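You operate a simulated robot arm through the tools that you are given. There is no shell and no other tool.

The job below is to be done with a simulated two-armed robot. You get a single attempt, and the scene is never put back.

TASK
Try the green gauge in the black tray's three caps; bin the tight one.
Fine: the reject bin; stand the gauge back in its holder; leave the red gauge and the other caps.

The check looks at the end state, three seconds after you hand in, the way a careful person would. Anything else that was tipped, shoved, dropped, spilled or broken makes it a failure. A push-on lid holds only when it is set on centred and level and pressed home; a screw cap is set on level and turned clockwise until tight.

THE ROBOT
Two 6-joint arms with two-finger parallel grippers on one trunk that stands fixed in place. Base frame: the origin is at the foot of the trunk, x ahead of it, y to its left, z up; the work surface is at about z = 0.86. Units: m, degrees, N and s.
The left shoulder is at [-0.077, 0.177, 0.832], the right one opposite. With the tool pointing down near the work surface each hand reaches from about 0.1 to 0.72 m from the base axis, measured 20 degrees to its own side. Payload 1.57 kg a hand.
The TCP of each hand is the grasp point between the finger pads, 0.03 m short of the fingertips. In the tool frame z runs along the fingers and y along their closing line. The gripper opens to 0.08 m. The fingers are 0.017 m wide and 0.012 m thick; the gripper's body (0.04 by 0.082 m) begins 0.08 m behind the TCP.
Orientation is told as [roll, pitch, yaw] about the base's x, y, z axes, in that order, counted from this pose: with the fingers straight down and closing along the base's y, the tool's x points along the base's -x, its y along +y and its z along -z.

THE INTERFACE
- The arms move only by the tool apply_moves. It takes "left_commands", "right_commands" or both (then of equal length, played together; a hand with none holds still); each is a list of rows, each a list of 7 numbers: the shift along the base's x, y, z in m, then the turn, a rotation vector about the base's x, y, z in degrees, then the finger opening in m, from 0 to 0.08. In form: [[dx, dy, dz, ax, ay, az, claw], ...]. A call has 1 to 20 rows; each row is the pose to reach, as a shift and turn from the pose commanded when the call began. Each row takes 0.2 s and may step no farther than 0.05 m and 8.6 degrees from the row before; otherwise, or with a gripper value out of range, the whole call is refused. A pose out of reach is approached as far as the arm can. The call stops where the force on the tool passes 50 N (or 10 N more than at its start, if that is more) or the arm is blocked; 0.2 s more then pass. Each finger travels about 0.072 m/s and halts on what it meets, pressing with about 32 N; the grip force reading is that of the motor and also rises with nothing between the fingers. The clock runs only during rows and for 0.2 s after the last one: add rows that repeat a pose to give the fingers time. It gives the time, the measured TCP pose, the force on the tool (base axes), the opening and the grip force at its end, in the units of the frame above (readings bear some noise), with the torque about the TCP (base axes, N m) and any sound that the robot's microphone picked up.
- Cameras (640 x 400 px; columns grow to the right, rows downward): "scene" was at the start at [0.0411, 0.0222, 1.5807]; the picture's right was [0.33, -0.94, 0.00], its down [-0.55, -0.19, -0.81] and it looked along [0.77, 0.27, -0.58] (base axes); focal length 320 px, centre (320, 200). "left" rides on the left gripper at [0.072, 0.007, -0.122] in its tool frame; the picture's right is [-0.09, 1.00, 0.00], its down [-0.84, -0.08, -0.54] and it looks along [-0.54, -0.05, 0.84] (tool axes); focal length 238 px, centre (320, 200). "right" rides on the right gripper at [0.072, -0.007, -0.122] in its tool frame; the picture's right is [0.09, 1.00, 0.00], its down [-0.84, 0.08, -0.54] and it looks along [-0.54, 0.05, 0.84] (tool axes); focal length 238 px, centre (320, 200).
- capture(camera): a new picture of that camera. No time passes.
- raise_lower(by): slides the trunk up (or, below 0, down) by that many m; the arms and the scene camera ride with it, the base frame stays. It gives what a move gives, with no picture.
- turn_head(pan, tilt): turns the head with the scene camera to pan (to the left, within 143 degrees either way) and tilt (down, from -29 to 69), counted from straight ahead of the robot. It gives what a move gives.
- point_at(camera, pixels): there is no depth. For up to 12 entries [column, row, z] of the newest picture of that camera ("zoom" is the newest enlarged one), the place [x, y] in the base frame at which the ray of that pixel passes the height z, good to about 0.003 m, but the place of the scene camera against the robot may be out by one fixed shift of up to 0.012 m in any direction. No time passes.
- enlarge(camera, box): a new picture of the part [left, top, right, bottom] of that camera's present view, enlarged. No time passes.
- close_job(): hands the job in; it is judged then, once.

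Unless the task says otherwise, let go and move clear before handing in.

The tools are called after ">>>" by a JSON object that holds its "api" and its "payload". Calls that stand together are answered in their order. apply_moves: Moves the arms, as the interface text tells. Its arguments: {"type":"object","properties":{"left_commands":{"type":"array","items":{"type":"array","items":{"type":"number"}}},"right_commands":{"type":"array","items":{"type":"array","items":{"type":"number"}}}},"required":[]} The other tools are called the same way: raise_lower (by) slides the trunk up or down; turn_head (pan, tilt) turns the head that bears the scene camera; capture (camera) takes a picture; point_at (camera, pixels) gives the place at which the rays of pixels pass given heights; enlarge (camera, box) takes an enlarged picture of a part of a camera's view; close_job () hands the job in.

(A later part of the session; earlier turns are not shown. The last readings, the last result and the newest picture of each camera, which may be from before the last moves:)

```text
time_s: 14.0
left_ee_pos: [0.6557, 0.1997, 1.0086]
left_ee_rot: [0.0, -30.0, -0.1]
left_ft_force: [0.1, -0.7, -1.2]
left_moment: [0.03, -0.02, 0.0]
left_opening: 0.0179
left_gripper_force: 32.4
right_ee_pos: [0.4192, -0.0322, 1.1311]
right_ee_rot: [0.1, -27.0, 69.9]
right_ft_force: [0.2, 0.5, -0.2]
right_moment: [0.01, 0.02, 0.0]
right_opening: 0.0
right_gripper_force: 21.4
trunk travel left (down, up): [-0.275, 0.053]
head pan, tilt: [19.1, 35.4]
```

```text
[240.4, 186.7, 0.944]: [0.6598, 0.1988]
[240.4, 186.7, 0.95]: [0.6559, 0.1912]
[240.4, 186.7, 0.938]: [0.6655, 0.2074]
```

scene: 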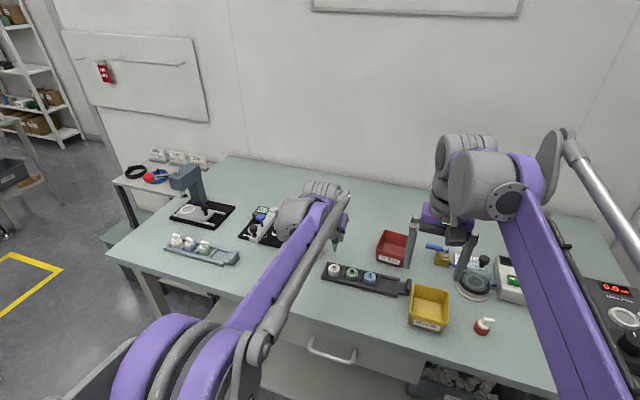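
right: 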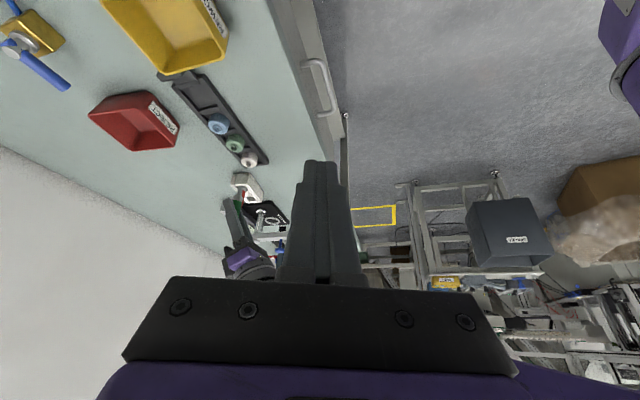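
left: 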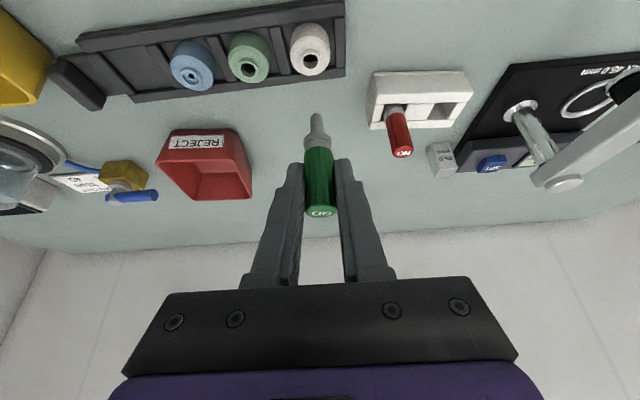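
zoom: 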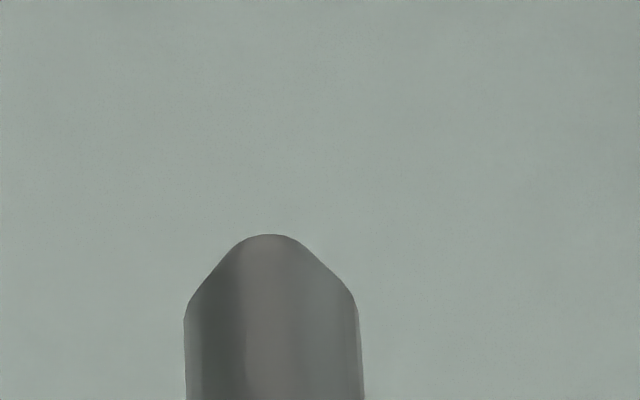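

The tip is at about (0.659, 0.1995, 0.944), so over the white bore I need about -5.5 mm in x. I'll move there and lower until the tip is about 8 mm above the bore, then check both views.

>>> {"api": "apply_moves", "payload": {"left_commands": [[-0.0055, -0.0002, 0, 0, 0, 0, 0], [-0.0055, -0.0002, -0.02, 0, 0, 0, 0], [-0.0055, -0.0002, -0.038, 0, 0, 0, 0], [-0.0055, -0.0002, -0.046, 0, 0, 0, 0], [-0.0055, -0.0002, -0.046, 0, 0, 0, 0]]}}

>>> {"api": "capture", "payload": {"camera": "left"}}

>>> {"api": "enlarge", "payload": {"camera": "left", "box": [280, 70, 360, 120]}}

>>> {"api": "enlarge", "payload": {"camera": "right", "box": [208, 145, 288, 195]}}

>>> {"api": "enlarge", "payload": {"camera": "scene", "box": [300, 240, 380, 290]}}

```text
time_s: 15.2
left_ee_pos: [0.6494, 0.2007, 0.966]
left_ee_rot: [0.0, -30.0, 0.0]
left_ft_force: [1.0, -0.8, -1.0]
left_moment: [0.0, -0.02, -0.04]
left_opening: 0.0178
left_gripper_force: 31.8
right_ee_pos: [0.4181, -0.033, 1.1308]
right_ee_rot: [0.0, -27.0, 70.0]
right_ft_force: [0.9, 0.4, -0.5]
right_moment: [0.02, 0.02, -0.04]
right_opening: 0.0003
right_gripper_force: 21.7
trunk travel left (down, up): [-0.275, 0.053]
head pan, tilt: [19.1, 35.4]
```

```text
taken
```

left: 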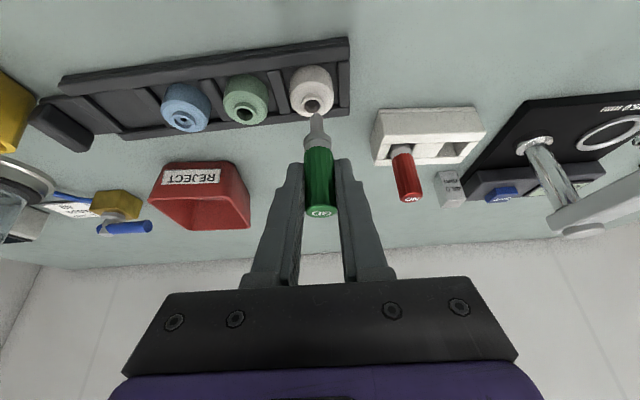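

```text
8.00 times, centred on (320, 95) of left
```

zoom: 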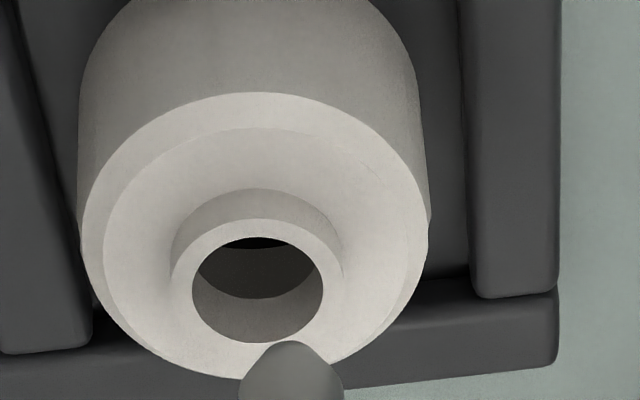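

```text
8.00 times, centred on (248, 170) of right
```

zoom: 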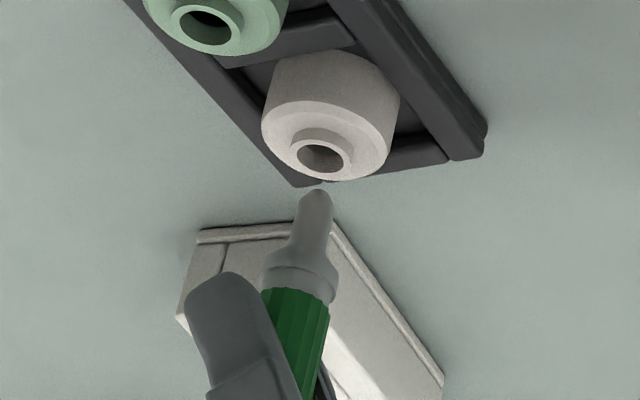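

```text
8.00 times, centred on (340, 265) of scene
```

zoom: 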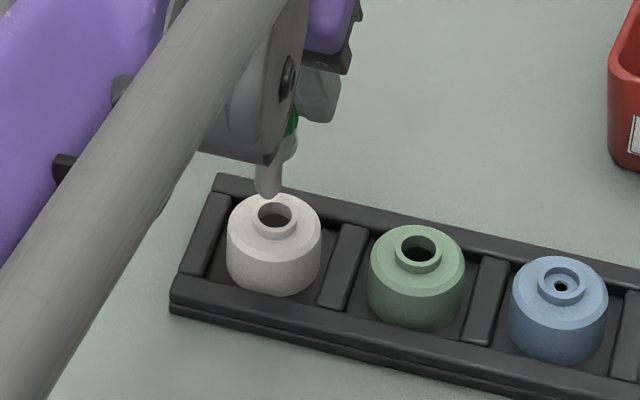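

Working through both views' rays, the white bore lies about 2.7 mm to -y of the pin axis and about 8.5 mm below the tip. I'll correct that and lower 5 mm, then check again.

>>> {"api": "apply_moves", "payload": {"left_commands": [[0.0005, -0.0026, 0, 0, 0, 0, 0], [0.0005, -0.0026, -0.0025, 0, 0, 0, 0], [0.0005, -0.0026, -0.005, 0, 0, 0, 0], [0.0005, -0.0026, -0.005, 0, 0, 0, 0]]}}

>>> {"api": "capture", "payload": {"camera": "left"}}

>>> {"api": "enlarge", "payload": {"camera": "left", "box": [280, 70, 360, 120]}}

>>> {"api": "enlarge", "payload": {"camera": "right", "box": [208, 145, 288, 195]}}

>>> {"api": "enlarge", "payload": {"camera": "scene", "box": [300, 240, 380, 290]}}

```text
time_s: 16.2
left_ee_pos: [0.6503, 0.1984, 0.9589]
left_ee_rot: [0.1, -30.0, -0.1]
left_ft_force: [0.9, 0.6, -1.0]
left_moment: [-0.02, 0.03, 0.01]
left_opening: 0.0179
left_gripper_force: 31.8
right_ee_pos: [0.4194, -0.0324, 1.1305]
right_ee_rot: [0.0, -27.0, 70.0]
right_ft_force: [0.0, 0.1, -0.3]
right_moment: [0.03, 0.04, 0.02]
right_opening: 0.0
right_gripper_force: 21.2
trunk travel left (down, up): [-0.275, 0.053]
head pan, tilt: [19.1, 35.4]
```

```text
taken
```

left: 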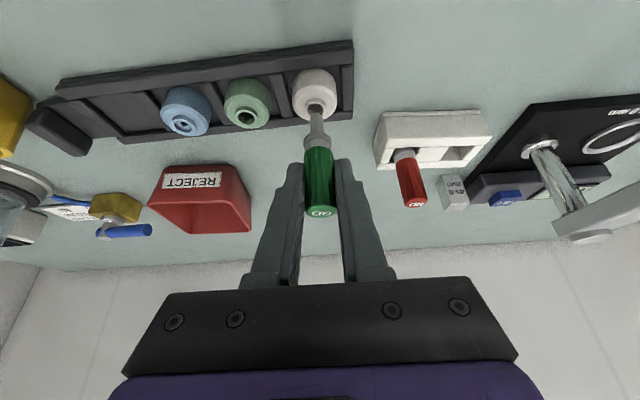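

```text
8.00 times, centred on (320, 95) of left
```

zoom: 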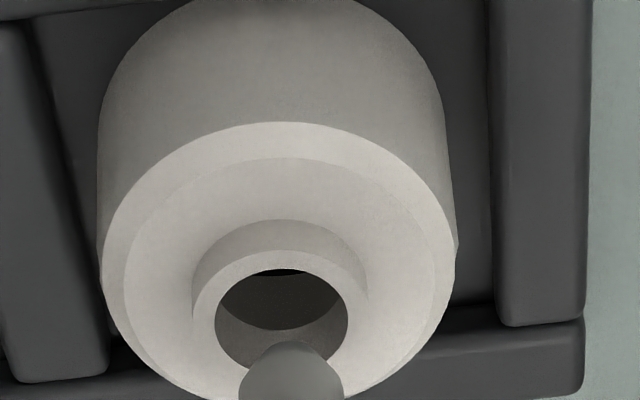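

```text
8.00 times, centred on (248, 170) of right
```

zoom: 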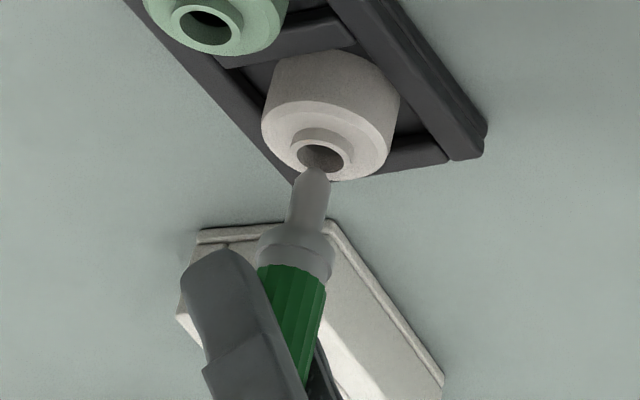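

```text
8.00 times, centred on (340, 265) of scene
```

zoom: 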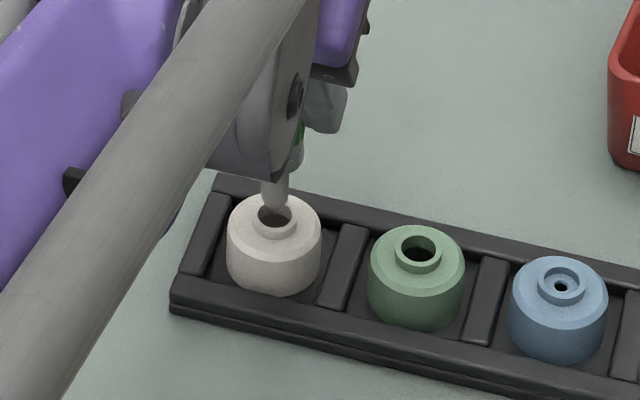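

Now the tip sits over the bore: the views agree to within about 1 mm (tip (290,343), bore centre (282,320) of the left zoom). I'll lower 6 mm in fine rows and read the forces.

>>> {"api": "apply_moves", "payload": {"left_commands": [[-0.0002, -0.0003, -0.002, 0, 0, 0, 0], [-0.0002, -0.0003, -0.004, 0, 0, 0, 0], [-0.0002, -0.0003, -0.006, 0, 0, 0, 0]]}}

>>> {"api": "capture", "payload": {"camera": "left"}}

>>> {"api": "enlarge", "payload": {"camera": "left", "box": [280, 80, 360, 130]}}

>>> {"api": "enlarge", "payload": {"camera": "right", "box": [208, 145, 288, 195]}}

```text
time_s: 17.0
left_ee_pos: [0.6487, 0.1954, 0.9542]
left_ee_rot: [0.0, -30.0, 0.0]
left_ft_force: [0.5, 0.0, -0.7]
left_moment: [-0.01, 0.01, 0.02]
left_opening: 0.018
left_gripper_force: 32.2
right_ee_pos: [0.4189, -0.033, 1.1312]
right_ee_rot: [-0.1, -26.9, 70.0]
right_ft_force: [0.2, -0.2, -0.3]
right_moment: [0.0, -0.01, -0.02]
right_opening: 0.0001
right_gripper_force: 21.3
trunk travel left (down, up): [-0.275, 0.053]
head pan, tilt: [19.1, 35.4]
```

```text
taken
```

left: 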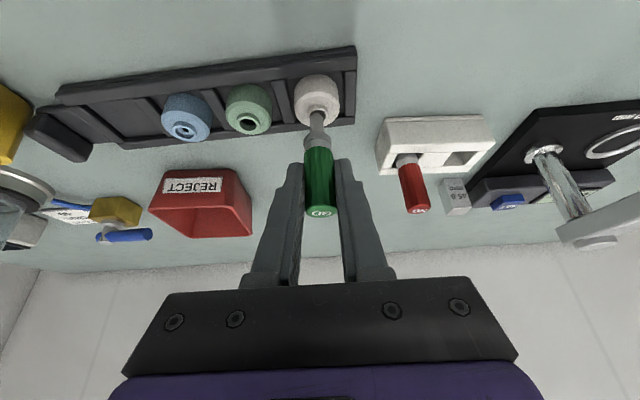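

```text
8.00 times, centred on (320, 105) of left
```

zoom: 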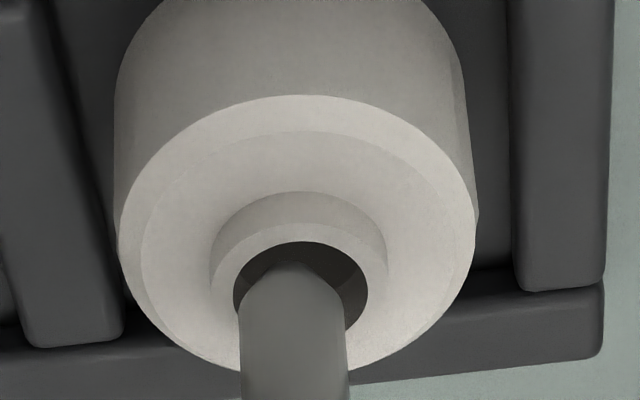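

```text
8.00 times, centred on (248, 170) of right
```

zoom: 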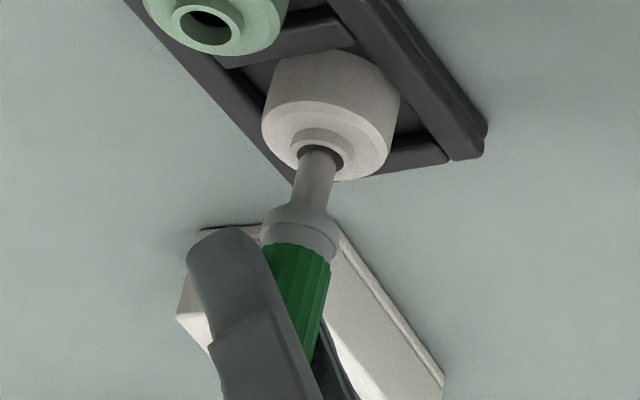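

The tip is inside the white bore with no force; in the left zoom the pin (240–345) is slightly left of the bore's middle (234–368), about 0.8 mm. I'll nudge +y and lower another 4 mm.

>>> {"api": "apply_moves", "payload": {"left_commands": [[0.0004, 0.0008, -0.0, 0, 0, 0, 0], [0.0004, 0.0008, -0.002, 0, 0, 0, 0], [0.0004, 0.0008, -0.004, 0, 0, 0, 0]]}}

>>> {"api": "enlarge", "payload": {"camera": "left", "box": [280, 80, 360, 130]}}

>>> {"api": "enlarge", "payload": {"camera": "right", "box": [208, 145, 288, 195]}}

```text
time_s: 17.8
left_ee_pos: [0.6506, 0.1983, 0.9484]
left_ee_rot: [0.0, -30.0, 0.1]
left_ft_force: [-0.5, -0.4, -0.7]
left_moment: [-0.01, 0.01, 0.01]
left_opening: 0.0179
left_gripper_force: 31.9
right_ee_pos: [0.4175, -0.0326, 1.1293]
right_ee_rot: [-0.1, -27.0, 69.9]
right_ft_force: [0.2, -0.3, 0.6]
right_moment: [-0.03, 0.01, 0.04]
right_opening: 0.0
right_gripper_force: 21.5
trunk travel left (down, up): [-0.275, 0.053]
head pan, tilt: [19.1, 35.4]
```

```text
8.00 times, centred on (320, 105) of left
```

zoom: 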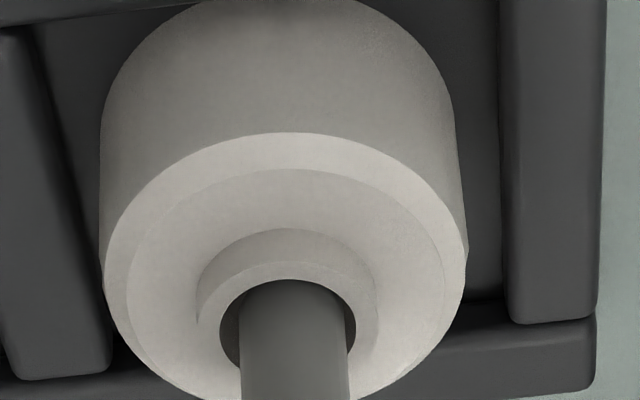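

```text
8.00 times, centred on (248, 170) of right
```

zoom: 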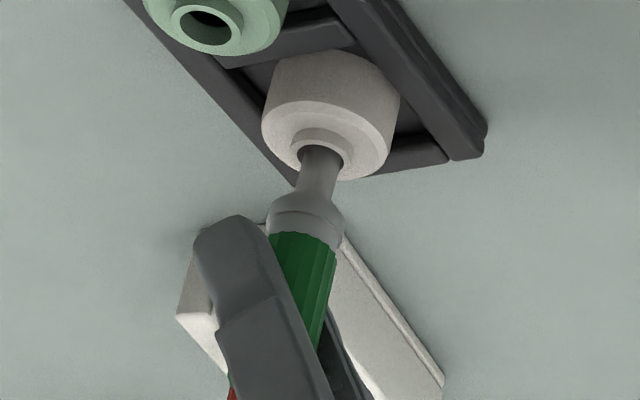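

The pin is about 7 mm into the white cap with no load (tip z≈0.883), centred within 0.7 mm. I'll go on down 4 mm with a small -y correction.

>>> {"api": "apply_moves", "payload": {"left_commands": [[0.0, -0.0005, -0.001, 0, 0, 0, 0], [0.0, -0.0005, -0.002, 0, 0, 0, 0], [0.0, -0.0005, -0.003, 0, 0, 0, 0], [0.0, -0.0005, -0.004, 0, 0, 0, 0]]}}

>>> {"api": "enlarge", "payload": {"camera": "left", "box": [280, 80, 360, 130]}}

>>> {"api": "enlarge", "payload": {"camera": "right", "box": [208, 145, 288, 195]}}

```text
time_s: 18.8
left_ee_pos: [0.6484, 0.1983, 0.9464]
left_ee_rot: [0.1, -30.0, 0.1]
left_ft_force: [0.4, -0.1, -0.2]
left_moment: [-0.02, -0.02, -0.03]
left_opening: 0.0179
left_gripper_force: 32.0
right_ee_pos: [0.4186, -0.0343, 1.1295]
right_ee_rot: [0.0, -26.9, 70.0]
right_ft_force: [-0.4, -0.3, -0.1]
right_moment: [0.02, -0.03, 0.02]
right_opening: 0.0002
right_gripper_force: 20.9
trunk travel left (down, up): [-0.275, 0.053]
head pan, tilt: [19.1, 35.4]
```

```text
8.00 times, centred on (320, 105) of left
```

zoom: 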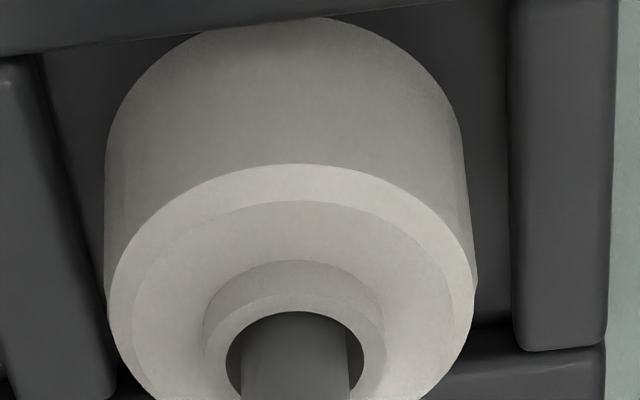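

```text
8.00 times, centred on (248, 170) of right
```

zoom: 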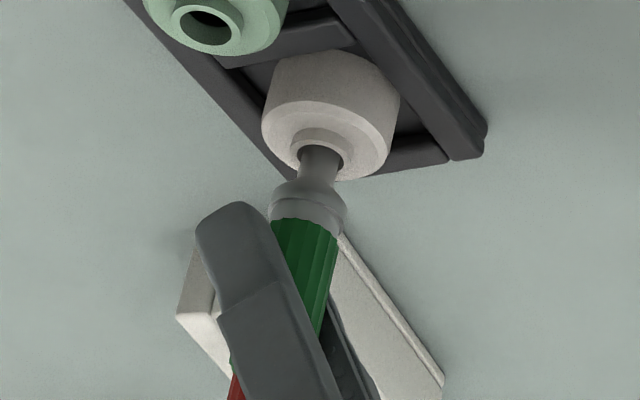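

Still no force, and the pin (242–348) is centred in the bore (227–365). I'll lower a further 4 mm, where the collar should be nearing the neck.

>>> {"api": "apply_moves", "payload": {"left_commands": [[0.0, 0.0, -0.001, 0, 0, 0, 0], [0.0, 0.0, -0.002, 0, 0, 0, 0], [0.0, 0.0, -0.003, 0, 0, 0, 0], [0.0, 0.0, -0.004, 0, 0, 0, 0]]}}

>>> {"api": "enlarge", "payload": {"camera": "left", "box": [280, 80, 360, 130]}}

>>> {"api": "enlarge", "payload": {"camera": "right", "box": [208, 145, 288, 195]}}

```text
time_s: 19.8
left_ee_pos: [0.6487, 0.198, 0.9418]
left_ee_rot: [0.0, -30.0, 0.0]
left_ft_force: [-0.1, -0.3, -1.5]
left_moment: [0.01, 0.0, -0.01]
left_opening: 0.0179
left_gripper_force: 31.8
right_ee_pos: [0.4193, -0.0327, 1.131]
right_ee_rot: [0.0, -27.0, 70.0]
right_ft_force: [-0.5, 0.6, -0.3]
right_moment: [-0.04, -0.02, -0.01]
right_opening: 0.0
right_gripper_force: 21.3
trunk travel left (down, up): [-0.275, 0.053]
head pan, tilt: [19.1, 35.4]
```

```text
8.00 times, centred on (320, 105) of left
```

zoom: 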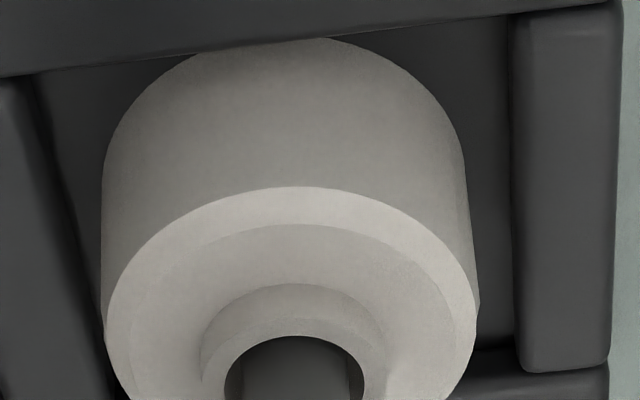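

```text
8.00 times, centred on (248, 170) of right
```

zoom: 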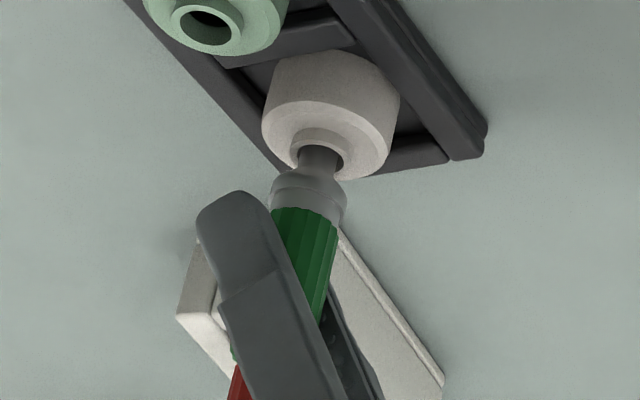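

No resistance yet, and the right view still shows about 5 mm of pin between collar and neck. I'll continue 3 mm.

>>> {"api": "apply_moves", "payload": {"left_commands": [[0.0, 0.0, -0.001, 0, 0, 0, 0], [0.0, 0.0, -0.002, 0, 0, 0, 0], [0.0, 0.0, -0.003, 0, 0, 0, 0]]}}

>>> {"api": "enlarge", "payload": {"camera": "left", "box": [280, 90, 360, 140]}}

>>> {"api": "enlarge", "payload": {"camera": "right", "box": [208, 145, 288, 195]}}

```text
time_s: 20.6
left_ee_pos: [0.6491, 0.198, 0.9392]
left_ee_rot: [0.1, -30.0, 0.0]
left_ft_force: [0.6, -0.7, -0.6]
left_moment: [-0.05, 0.0, 0.01]
left_opening: 0.0179
left_gripper_force: 32.0
right_ee_pos: [0.4187, -0.0327, 1.1295]
right_ee_rot: [0.1, -27.0, 70.0]
right_ft_force: [-0.7, 0.7, 0.6]
right_moment: [-0.02, -0.02, 0.01]
right_opening: 0.0
right_gripper_force: 21.5
trunk travel left (down, up): [-0.275, 0.053]
head pan, tilt: [19.1, 35.4]
```

```text
8.00 times, centred on (320, 115) of left
```

zoom: 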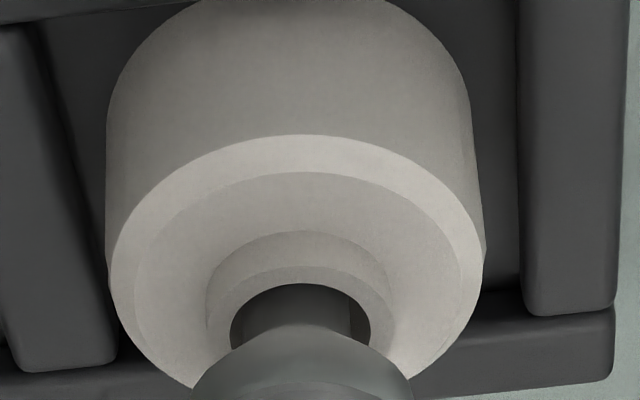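

```text
8.00 times, centred on (248, 170) of right
```

zoom: 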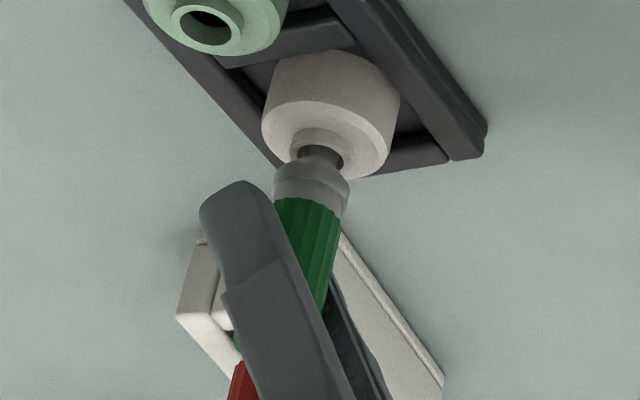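

Still free; about 2–3 mm of pin remains above the neck. I'll lower another 3 mm in 1 mm rows.

>>> {"api": "apply_moves", "payload": {"left_commands": [[0.0, 0.0, -0.001, 0, 0, 0, 0], [0.0, 0.0, -0.002, 0, 0, 0, 0], [0.0, 0.0, -0.003, 0, 0, 0, 0]]}}

>>> {"api": "enlarge", "payload": {"camera": "left", "box": [280, 90, 360, 140]}}

>>> {"api": "enlarge", "payload": {"camera": "right", "box": [208, 145, 288, 195]}}

```text
time_s: 21.4
left_ee_pos: [0.6492, 0.1968, 0.937]
left_ee_rot: [-0.1, -30.1, 0.1]
left_ft_force: [0.8, -0.2, 11.0]
left_moment: [0.0, -0.08, 0.0]
left_opening: 0.0178
left_gripper_force: 32.4
right_ee_pos: [0.4169, -0.0328, 1.1309]
right_ee_rot: [0.0, -27.1, 70.0]
right_ft_force: [-0.5, -0.2, 0.7]
right_moment: [0.01, -0.01, 0.02]
right_opening: 0.0
right_gripper_force: 21.1
trunk travel left (down, up): [-0.275, 0.053]
head pan, tilt: [19.1, 35.4]
```

```text
8.00 times, centred on (320, 115) of left
```

zoom: 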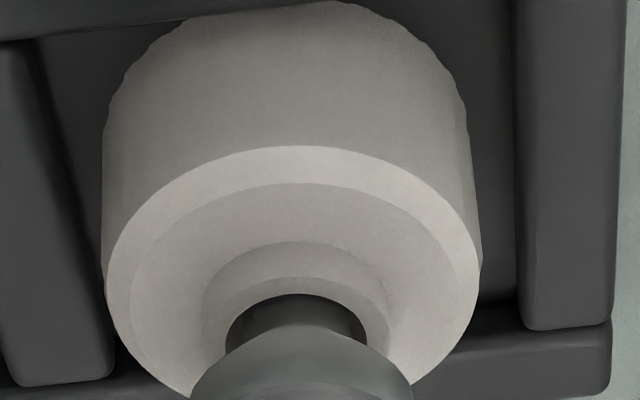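

```text
8.00 times, centred on (248, 170) of right
```

zoom: 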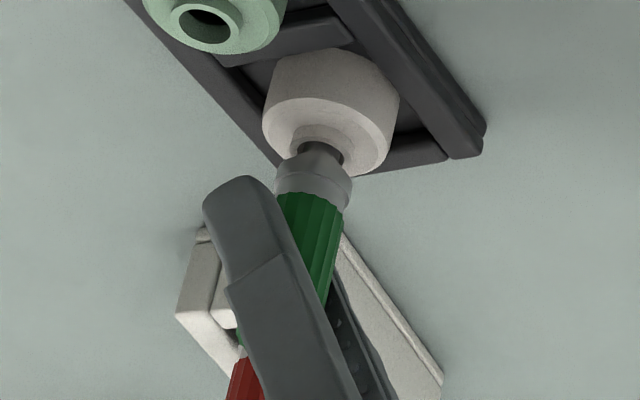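

Resistance of 11 N appeared only at TCP z≈0.937, with the pin about 18 mm deep, i.e. its full length, so the white cap takes the gauge. I'll back off, lift clear, and check the cap stayed put.

>>> {"api": "apply_moves", "payload": {"left_commands": [[0.0, 0.0, 0.002, 0, 0, 0, 0], [0.0, 0.0, 0.004, 0, 0, 0, 0], [0.0, 0.0, 0.009, 0, 0, 0, 0], [0.0, 0.0, 0.018, 0, 0, 0, 0], [0.0, 0.0, 0.03, 0, 0, 0, 0], [0.0, 0.0, 0.03, 0, 0, 0, 0]]}}

>>> {"api": "capture", "payload": {"camera": "left"}}

>>> {"api": "enlarge", "payload": {"camera": "left", "box": [240, 60, 368, 140]}}

>>> {"api": "enlarge", "payload": {"camera": "right", "box": [200, 130, 296, 190]}}

>>> {"api": "enlarge", "payload": {"camera": "scene", "box": [300, 240, 380, 290]}}

```text
time_s: 22.8
left_ee_pos: [0.6509, 0.1984, 0.9666]
left_ee_rot: [0.0, -30.1, 0.1]
left_ft_force: [-1.1, -0.7, -0.5]
left_moment: [-0.01, -0.01, 0.02]
left_opening: 0.0178
left_gripper_force: 31.8
right_ee_pos: [0.4188, -0.034, 1.1297]
right_ee_rot: [0.1, -27.0, 70.0]
right_ft_force: [0.3, -0.5, 0.3]
right_moment: [0.04, 0.0, -0.01]
right_opening: 0.0002
right_gripper_force: 21.7
trunk travel left (down, up): [-0.275, 0.053]
head pan, tilt: [19.1, 35.4]
```

```text
taken
```

left: 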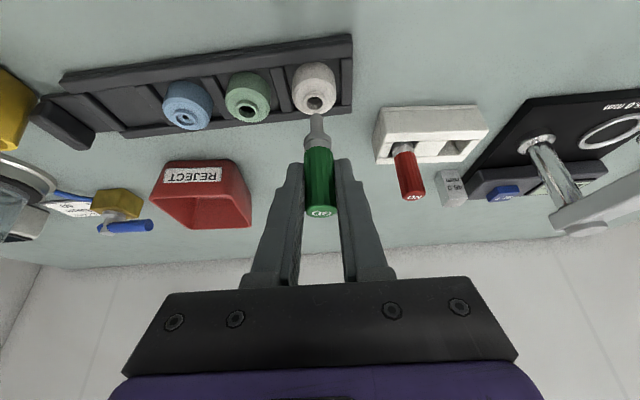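

```text
5.00 times, centred on (304, 100) of left
```

zoom: 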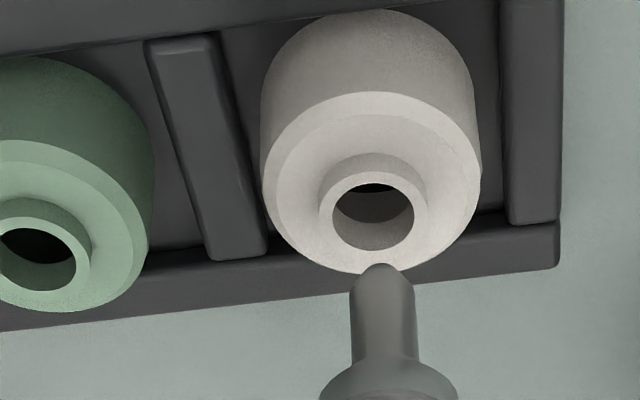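

```text
6.67 times, centred on (248, 160) of right
```

zoom: 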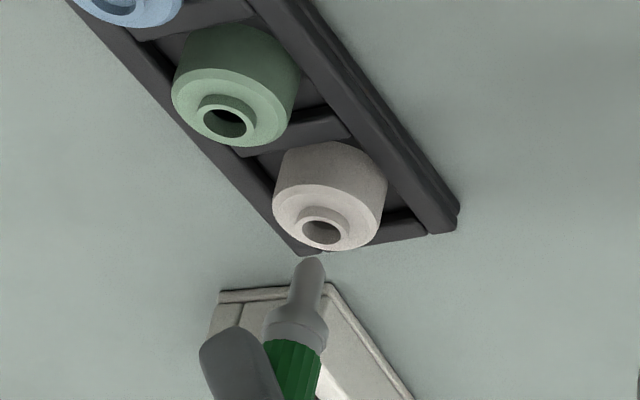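

```text
8.00 times, centred on (340, 265) of scene
```

zoom: 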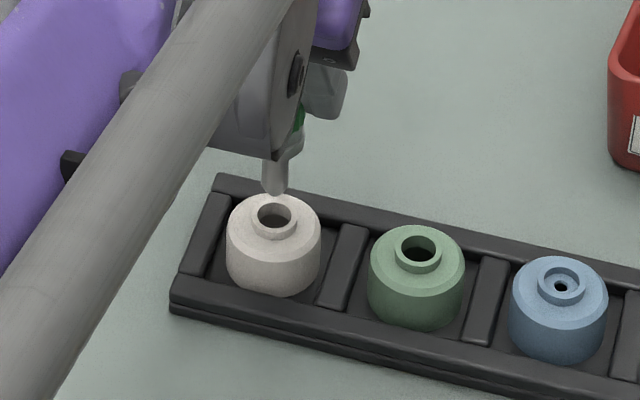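

White is unmoved and the gauge hasn't slipped in the grip (tip still at (316,113.6)). Next I'll shift about 53 mm toward -y to sit above the green cap and line up again.

>>> {"api": "apply_moves", "payload": {"left_commands": [[0.0, -0.018, 0.003, 0, 0, 0, 0], [0.0, -0.036, 0.003, 0, 0, 0, 0], [0.0, -0.0525, 0.0, 0, 0, 0, 0], [0.0, -0.0525, -0.003, 0, 0, 0, 0], [0.0, -0.0525, -0.003, 0, 0, 0, 0]]}}

>>> {"api": "capture", "payload": {"camera": "left"}}

>>> {"api": "enlarge", "payload": {"camera": "left", "box": [280, 70, 360, 120]}}

>>> {"api": "capture", "payload": {"camera": "right"}}

>>> {"api": "enlarge", "payload": {"camera": "right", "box": [192, 125, 272, 175]}}

```text
time_s: 24.0
left_ee_pos: [0.6504, 0.1439, 0.9621]
left_ee_rot: [0.0, -30.0, 0.0]
left_ft_force: [1.1, 0.6, -0.6]
left_moment: [0.0, -0.03, -0.03]
left_opening: 0.0173
left_gripper_force: 32.1
right_ee_pos: [0.4189, -0.0333, 1.1304]
right_ee_rot: [0.2, -27.1, 70.0]
right_ft_force: [0.6, -0.1, -0.1]
right_moment: [0.02, -0.01, 0.05]
right_opening: 0.0
right_gripper_force: 21.6
trunk travel left (down, up): [-0.275, 0.053]
head pan, tilt: [19.1, 35.4]
```

```text
taken
```

left: 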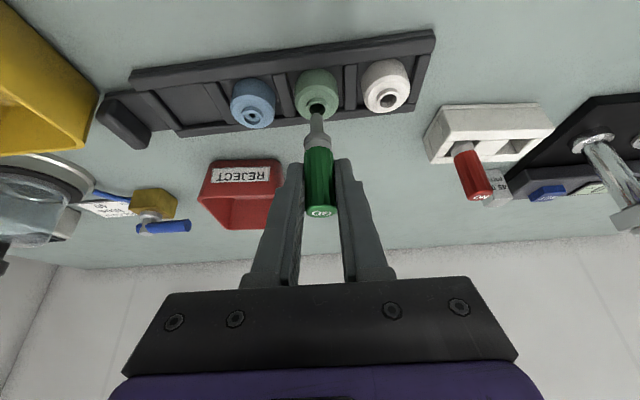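

```text
8.00 times, centred on (320, 95) of left
```

zoom: 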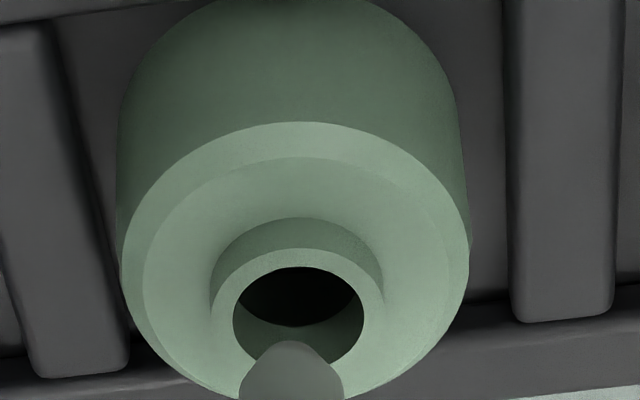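

```text
taken
```

right: 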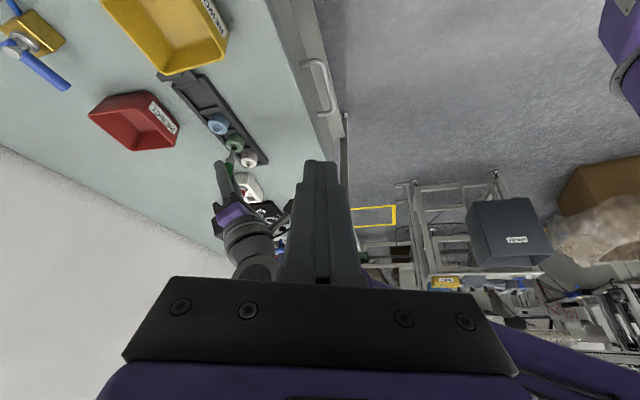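

```text
8.00 times, centred on (232, 150) of right
```

zoom: 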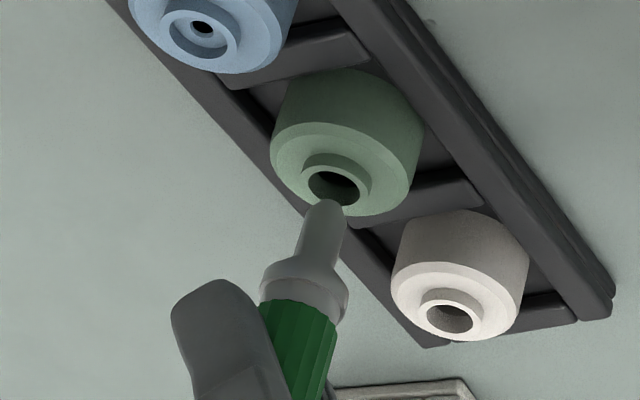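

Over the green cap the tip is at (290,343) and bore centre at (298,315) in the left zoom, so I need about +0.9 mm in y and +0.7 mm in x. I'll correct and lower 7 mm, then check.

>>> {"api": "apply_moves", "payload": {"left_commands": [[0.0006, 0.0009, 0, 0, 0, 0, 0], [0.0006, 0.0009, -0.002, 0, 0, 0, 0], [0.0006, 0.0009, -0.004, 0, 0, 0, 0], [0.0006, 0.0009, -0.006, 0, 0, 0, 0], [0.0006, 0.0009, -0.008, 0, 0, 0, 0]]}}

>>> {"api": "enlarge", "payload": {"camera": "left", "box": [280, 80, 360, 130]}}

>>> {"api": "enlarge", "payload": {"camera": "right", "box": [192, 125, 272, 175]}}

```text
time_s: 25.2
left_ee_pos: [0.6502, 0.1445, 0.9543]
left_ee_rot: [0.0, -30.0, 0.0]
left_ft_force: [0.4, 0.1, -0.7]
left_moment: [0.01, -0.02, 0.01]
left_opening: 0.0178
left_gripper_force: 32.0
right_ee_pos: [0.42, -0.0326, 1.1316]
right_ee_rot: [0.2, -27.0, 70.0]
right_ft_force: [-0.6, 0.0, 0.9]
right_moment: [-0.04, 0.0, -0.01]
right_opening: 0.0
right_gripper_force: 21.4
trunk travel left (down, up): [-0.275, 0.053]
head pan, tilt: [19.1, 35.4]
```

```text
8.00 times, centred on (320, 105) of left
```

zoom: 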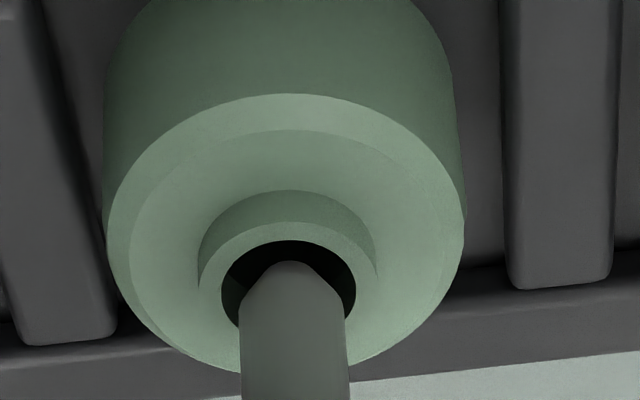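

```text
8.00 times, centred on (232, 150) of right
```

zoom: 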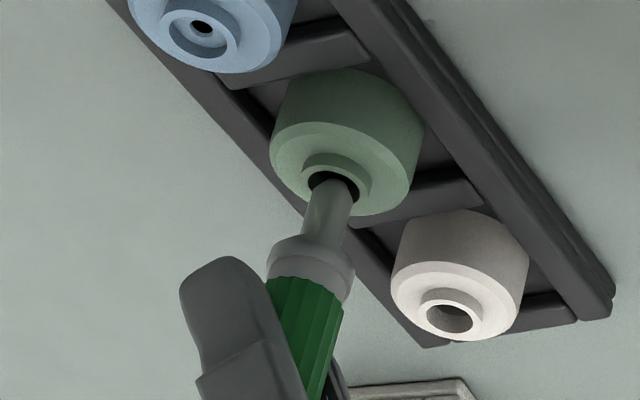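

The pin (241–347) is centred in the green bore (222–357) and entering freely. I'll lower 5 mm further in 1–1.5 mm rows.

>>> {"api": "apply_moves", "payload": {"left_commands": [[0.0, -0.0003, -0.0015, 0, 0, 0, 0], [0.0, -0.0003, -0.003, 0, 0, 0, 0], [0.0, -0.0003, -0.004, 0, 0, 0, 0], [0.0, -0.0003, -0.005, 0, 0, 0, 0]]}}

>>> {"api": "enlarge", "payload": {"camera": "left", "box": [280, 80, 360, 130]}}

>>> {"api": "enlarge", "payload": {"camera": "right", "box": [192, 125, 272, 175]}}

```text
time_s: 26.2
left_ee_pos: [0.6491, 0.1449, 0.9501]
left_ee_rot: [0.0, -30.1, -0.1]
left_ft_force: [0.5, 1.1, -1.0]
left_moment: [0.0, -0.01, 0.0]
left_opening: 0.0179
left_gripper_force: 32.5
right_ee_pos: [0.4189, -0.0322, 1.1306]
right_ee_rot: [0.0, -27.0, 70.0]
right_ft_force: [0.2, -0.1, -0.2]
right_moment: [0.02, 0.0, -0.03]
right_opening: 0.0001
right_gripper_force: 20.8
trunk travel left (down, up): [-0.275, 0.053]
head pan, tilt: [19.1, 35.4]
```

```text
8.00 times, centred on (320, 105) of left
```

zoom: 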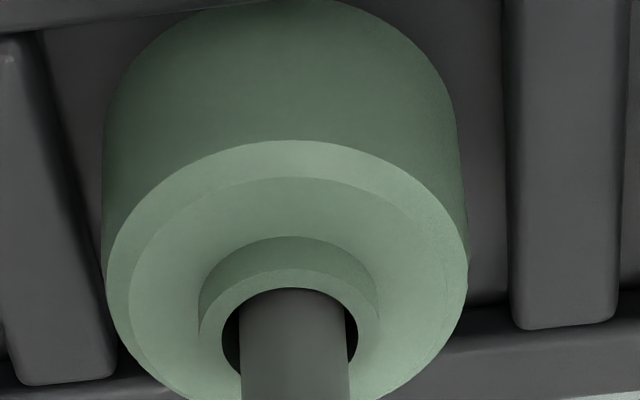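

```text
8.00 times, centred on (232, 150) of right
```

zoom: 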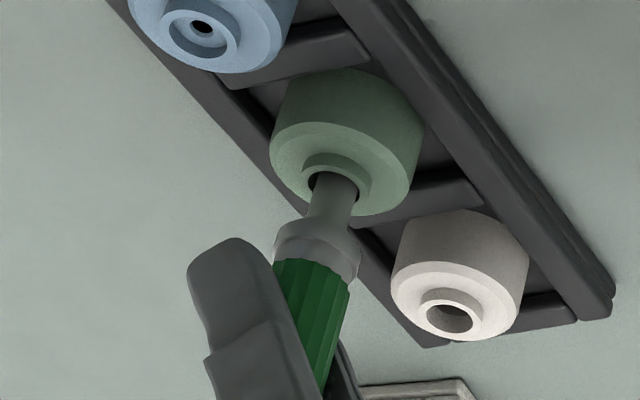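

Still free, with the pin at 242–348 in the bore 222–358. I'll go on 5 mm.

>>> {"api": "apply_moves", "payload": {"left_commands": [[0.0, -0.0002, -0.0015, 0, 0, 0, 0], [0.0, -0.0002, -0.003, 0, 0, 0, 0], [0.0, -0.0002, -0.004, 0, 0, 0, 0], [0.0, -0.0002, -0.005, 0, 0, 0, 0]]}}

>>> {"api": "enlarge", "payload": {"camera": "left", "box": [280, 90, 360, 140]}}

>>> {"api": "enlarge", "payload": {"camera": "right", "box": [192, 125, 272, 175]}}

```text
time_s: 27.2
left_ee_pos: [0.6495, 0.1442, 0.9443]
left_ee_rot: [0.0, -30.0, 0.0]
left_ft_force: [-0.4, 0.0, -0.7]
left_moment: [0.0, -0.02, -0.02]
left_opening: 0.0179
left_gripper_force: 31.5
right_ee_pos: [0.4202, -0.0341, 1.1301]
right_ee_rot: [0.0, -27.0, 70.0]
right_ft_force: [0.1, -0.4, -0.3]
right_moment: [0.0, -0.02, 0.03]
right_opening: 0.0
right_gripper_force: 21.2
trunk travel left (down, up): [-0.275, 0.053]
head pan, tilt: [19.1, 35.4]
```

```text
8.00 times, centred on (320, 115) of left
```

zoom: 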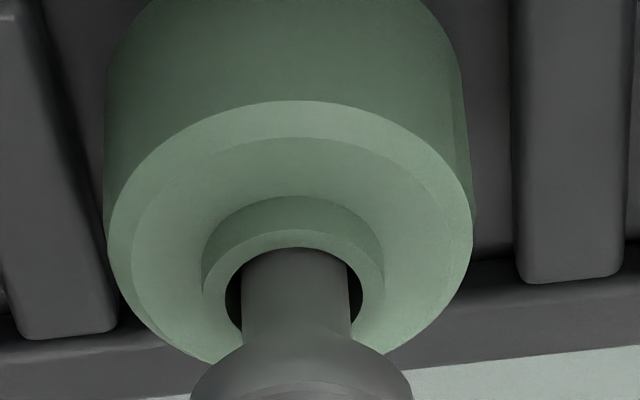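

```text
8.00 times, centred on (232, 150) of right
```

zoom: 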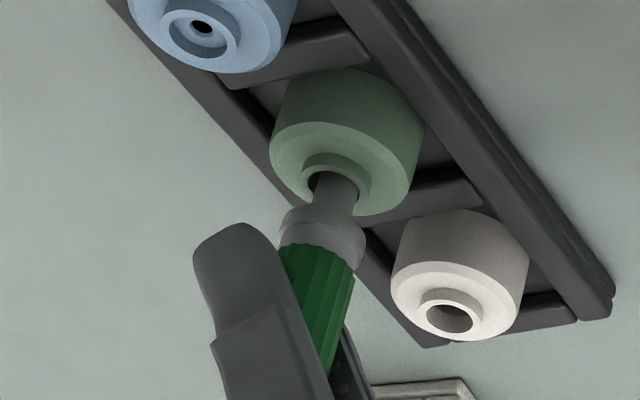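

No load at all yet; the right view shows the pin a little toward -x in the bore, so I'll add +0.6 mm x and lower 4 mm.

>>> {"api": "apply_moves", "payload": {"left_commands": [[0.0006, -0.0002, -0.001, 0, 0, 0, 0], [0.0006, -0.0002, -0.002, 0, 0, 0, 0], [0.0006, -0.0002, -0.003, 0, 0, 0, 0], [0.0006, -0.0002, -0.004, 0, 0, 0, 0], [0.0006, -0.0002, -0.005, 0, 0, 0, 0]]}}

>>> {"api": "enlarge", "payload": {"camera": "left", "box": [280, 90, 360, 140]}}

>>> {"api": "enlarge", "payload": {"camera": "right", "box": [192, 125, 272, 175]}}

```text
time_s: 28.4
left_ee_pos: [0.6507, 0.1451, 0.9397]
left_ee_rot: [0.0, -30.0, -0.1]
left_ft_force: [0.7, -0.6, -0.8]
left_moment: [-0.02, 0.0, 0.02]
left_opening: 0.0179
left_gripper_force: 32.1
right_ee_pos: [0.419, -0.0342, 1.1307]
right_ee_rot: [0.2, -26.9, 69.9]
right_ft_force: [0.1, 0.0, -0.1]
right_moment: [0.0, 0.03, -0.02]
right_opening: 0.0001
right_gripper_force: 21.3
trunk travel left (down, up): [-0.275, 0.053]
head pan, tilt: [19.1, 35.4]
```

```text
8.00 times, centred on (320, 115) of left
```

zoom: 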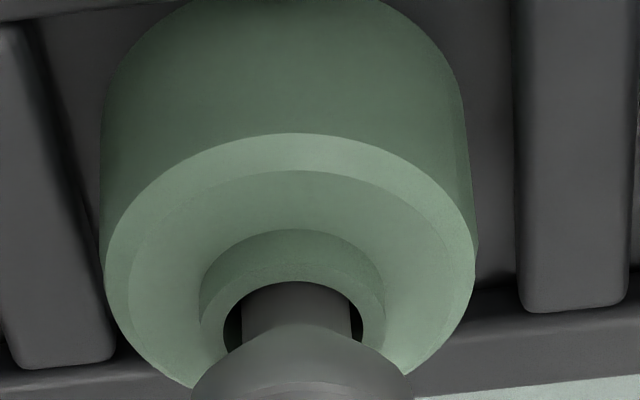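

```text
8.00 times, centred on (232, 150) of right
```

zoom: 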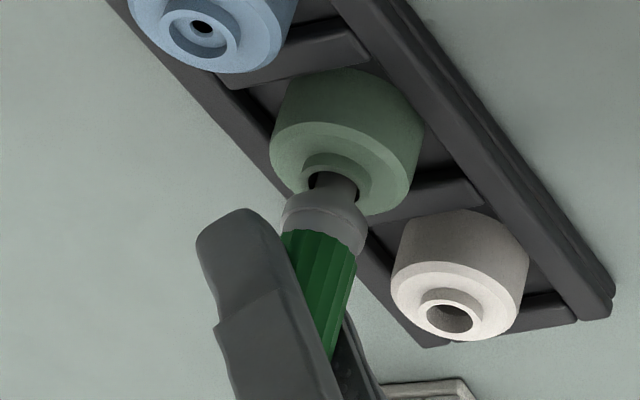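

At the same height where white was still free, green is free too. I'll go down 3 mm more to see whether the collar seats at the same height as on white.

>>> {"api": "apply_moves", "payload": {"left_commands": [[0.0, 0.0, -0.001, 0, 0, 0, 0], [0.0, 0.0, -0.002, 0, 0, 0, 0], [0.0, 0.0, -0.003, 0, 0, 0, 0]]}}

>>> {"api": "enlarge", "payload": {"camera": "left", "box": [280, 90, 360, 140]}}

>>> {"api": "enlarge", "payload": {"camera": "right", "box": [192, 125, 272, 175]}}

```text
time_s: 29.2
left_ee_pos: [0.6494, 0.1451, 0.938]
left_ee_rot: [0.0, -30.1, 0.0]
left_ft_force: [0.0, 1.2, 6.7]
left_moment: [0.01, -0.06, 0.04]
left_opening: 0.0179
left_gripper_force: 31.7
right_ee_pos: [0.4185, -0.0332, 1.1308]
right_ee_rot: [0.0, -27.0, 70.1]
right_ft_force: [-0.9, 0.4, 0.3]
right_moment: [0.0, -0.02, 0.0]
right_opening: 0.0
right_gripper_force: 21.5
trunk travel left (down, up): [-0.275, 0.053]
head pan, tilt: [19.1, 35.4]
```

```text
8.00 times, centred on (320, 115) of left
```

zoom: 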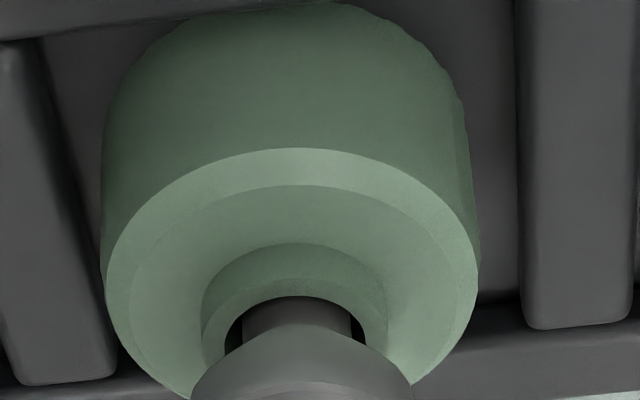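

```text
8.00 times, centred on (232, 150) of right
```

zoom: 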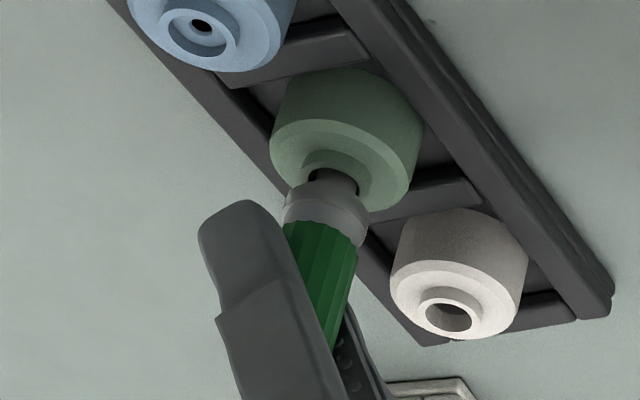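

Green stopped at the same height (6.7 N at z≈0.938) as white, so the gauge goes in fully there too. I'll lift out and move on to the blue cap.

>>> {"api": "apply_moves", "payload": {"left_commands": [[0.0, 0.0, 0.002, 0, 0, 0, 0], [0.0, 0.0, 0.005, 0, 0, 0, 0], [0.0, 0.0, 0.013, 0, 0, 0, 0], [0.0, 0.0, 0.03, 0, 0, 0, 0], [0.0, -0.018, 0.03, 0, 0, 0, 0], [0.0, -0.036, 0.03, 0, 0, 0, 0], [0.0, -0.0515, 0.029, 0, 0, 0, 0], [0.0, -0.0515, 0.027, 0, 0, 0, 0], [0.0, -0.0515, 0.027, 0, 0, 0, 0]]}}

>>> {"api": "capture", "payload": {"camera": "left"}}

>>> {"api": "enlarge", "payload": {"camera": "left", "box": [280, 70, 360, 120]}}

>>> {"api": "enlarge", "payload": {"camera": "right", "box": [180, 110, 260, 160]}}

>>> {"api": "enlarge", "payload": {"camera": "scene", "box": [310, 240, 390, 290]}}

```text
time_s: 31.2
left_ee_pos: [0.6506, 0.0932, 0.965]
left_ee_rot: [0.0, -30.0, 0.0]
left_ft_force: [-0.1, -0.5, -0.3]
left_moment: [0.01, -0.01, -0.01]
left_opening: 0.0177
left_gripper_force: 32.3
right_ee_pos: [0.4192, -0.0322, 1.1302]
right_ee_rot: [0.1, -27.0, 70.1]
right_ft_force: [-0.4, -0.6, 0.7]
right_moment: [-0.05, 0.02, -0.01]
right_opening: 0.0002
right_gripper_force: 21.2
trunk travel left (down, up): [-0.275, 0.053]
head pan, tilt: [19.1, 35.4]
```

```text
taken
```

left: 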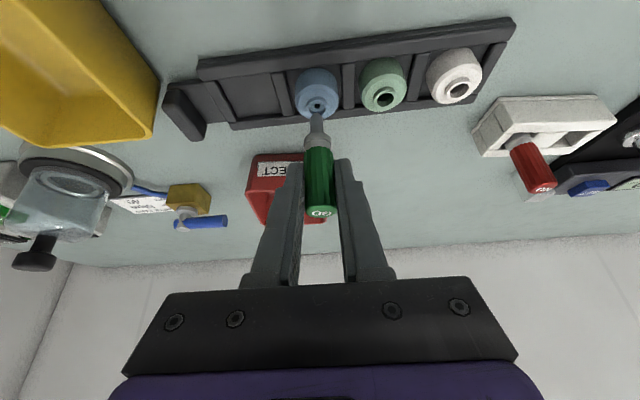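

```text
8.00 times, centred on (320, 95) of left
```

zoom: 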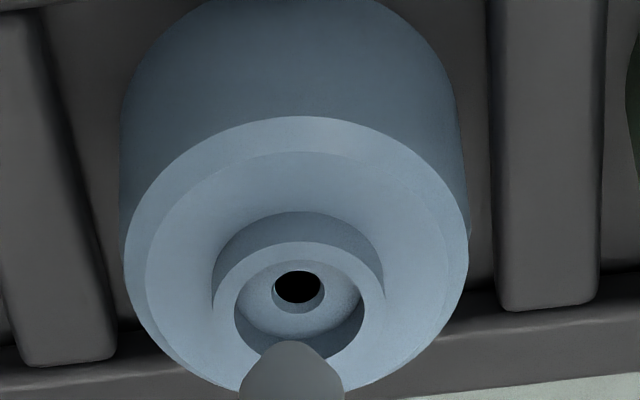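

```text
8.00 times, centred on (220, 135) of right
```

zoom: 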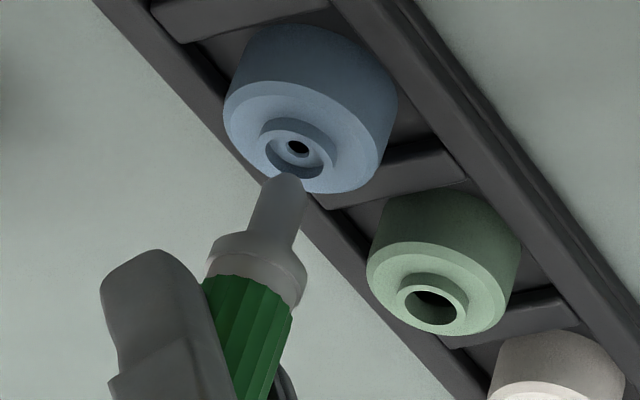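

```text
8.00 times, centred on (350, 265) of scene
```

zoom: 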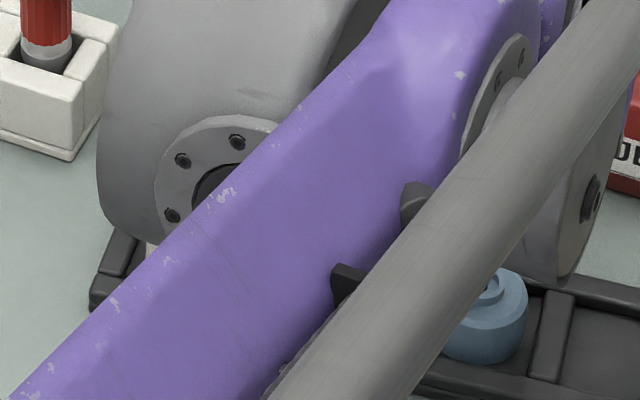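

Blue has a shallow step with a hole of about 5 mm, plainly narrower than the ~9 mm pin, but I'll prove it by trying. I'll correct +1.2 mm x and +0.9 mm y and lower 8 mm.

>>> {"api": "apply_moves", "payload": {"left_commands": [[0.0012, 0.0009, 0, 0, 0, 0, 0], [0.0012, 0.0009, -0.002, 0, 0, 0, 0], [0.0012, 0.0009, -0.004, 0, 0, 0, 0], [0.0012, 0.0009, -0.006, 0, 0, 0, 0], [0.0012, 0.0009, -0.008, 0, 0, 0, 0]]}}

>>> {"api": "enlarge", "payload": {"camera": "left", "box": [280, 80, 360, 130]}}

>>> {"api": "enlarge", "payload": {"camera": "right", "box": [180, 110, 260, 160]}}

```text
time_s: 32.4
left_ee_pos: [0.6509, 0.0954, 0.9566]
left_ee_rot: [0.0, -30.0, 0.0]
left_ft_force: [0.5, 0.0, -1.0]
left_moment: [-0.04, -0.02, -0.02]
left_opening: 0.0181
left_gripper_force: 32.4
right_ee_pos: [0.4189, -0.033, 1.1302]
right_ee_rot: [0.0, -27.0, 70.0]
right_ft_force: [0.0, 0.2, 0.1]
right_moment: [-0.01, -0.01, -0.02]
right_opening: 0.0
right_gripper_force: 21.1
trunk travel left (down, up): [-0.275, 0.053]
head pan, tilt: [19.1, 35.4]
```

```text
8.00 times, centred on (320, 105) of left
```

zoom: 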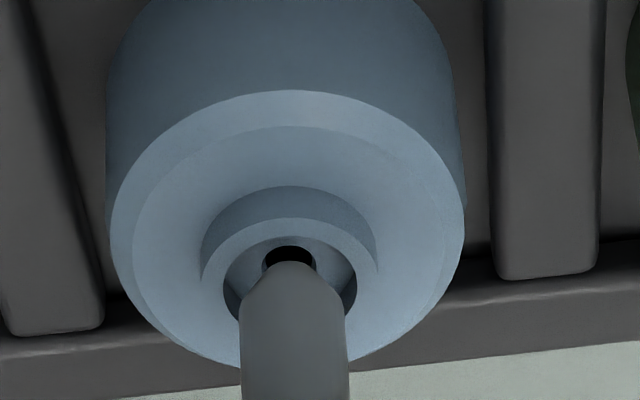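

```text
8.00 times, centred on (220, 135) of right
```

zoom: 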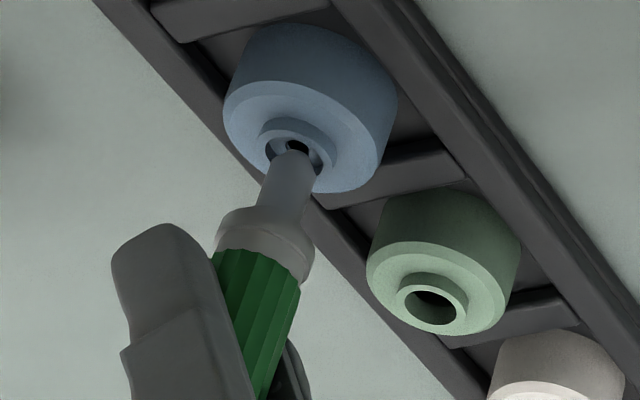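

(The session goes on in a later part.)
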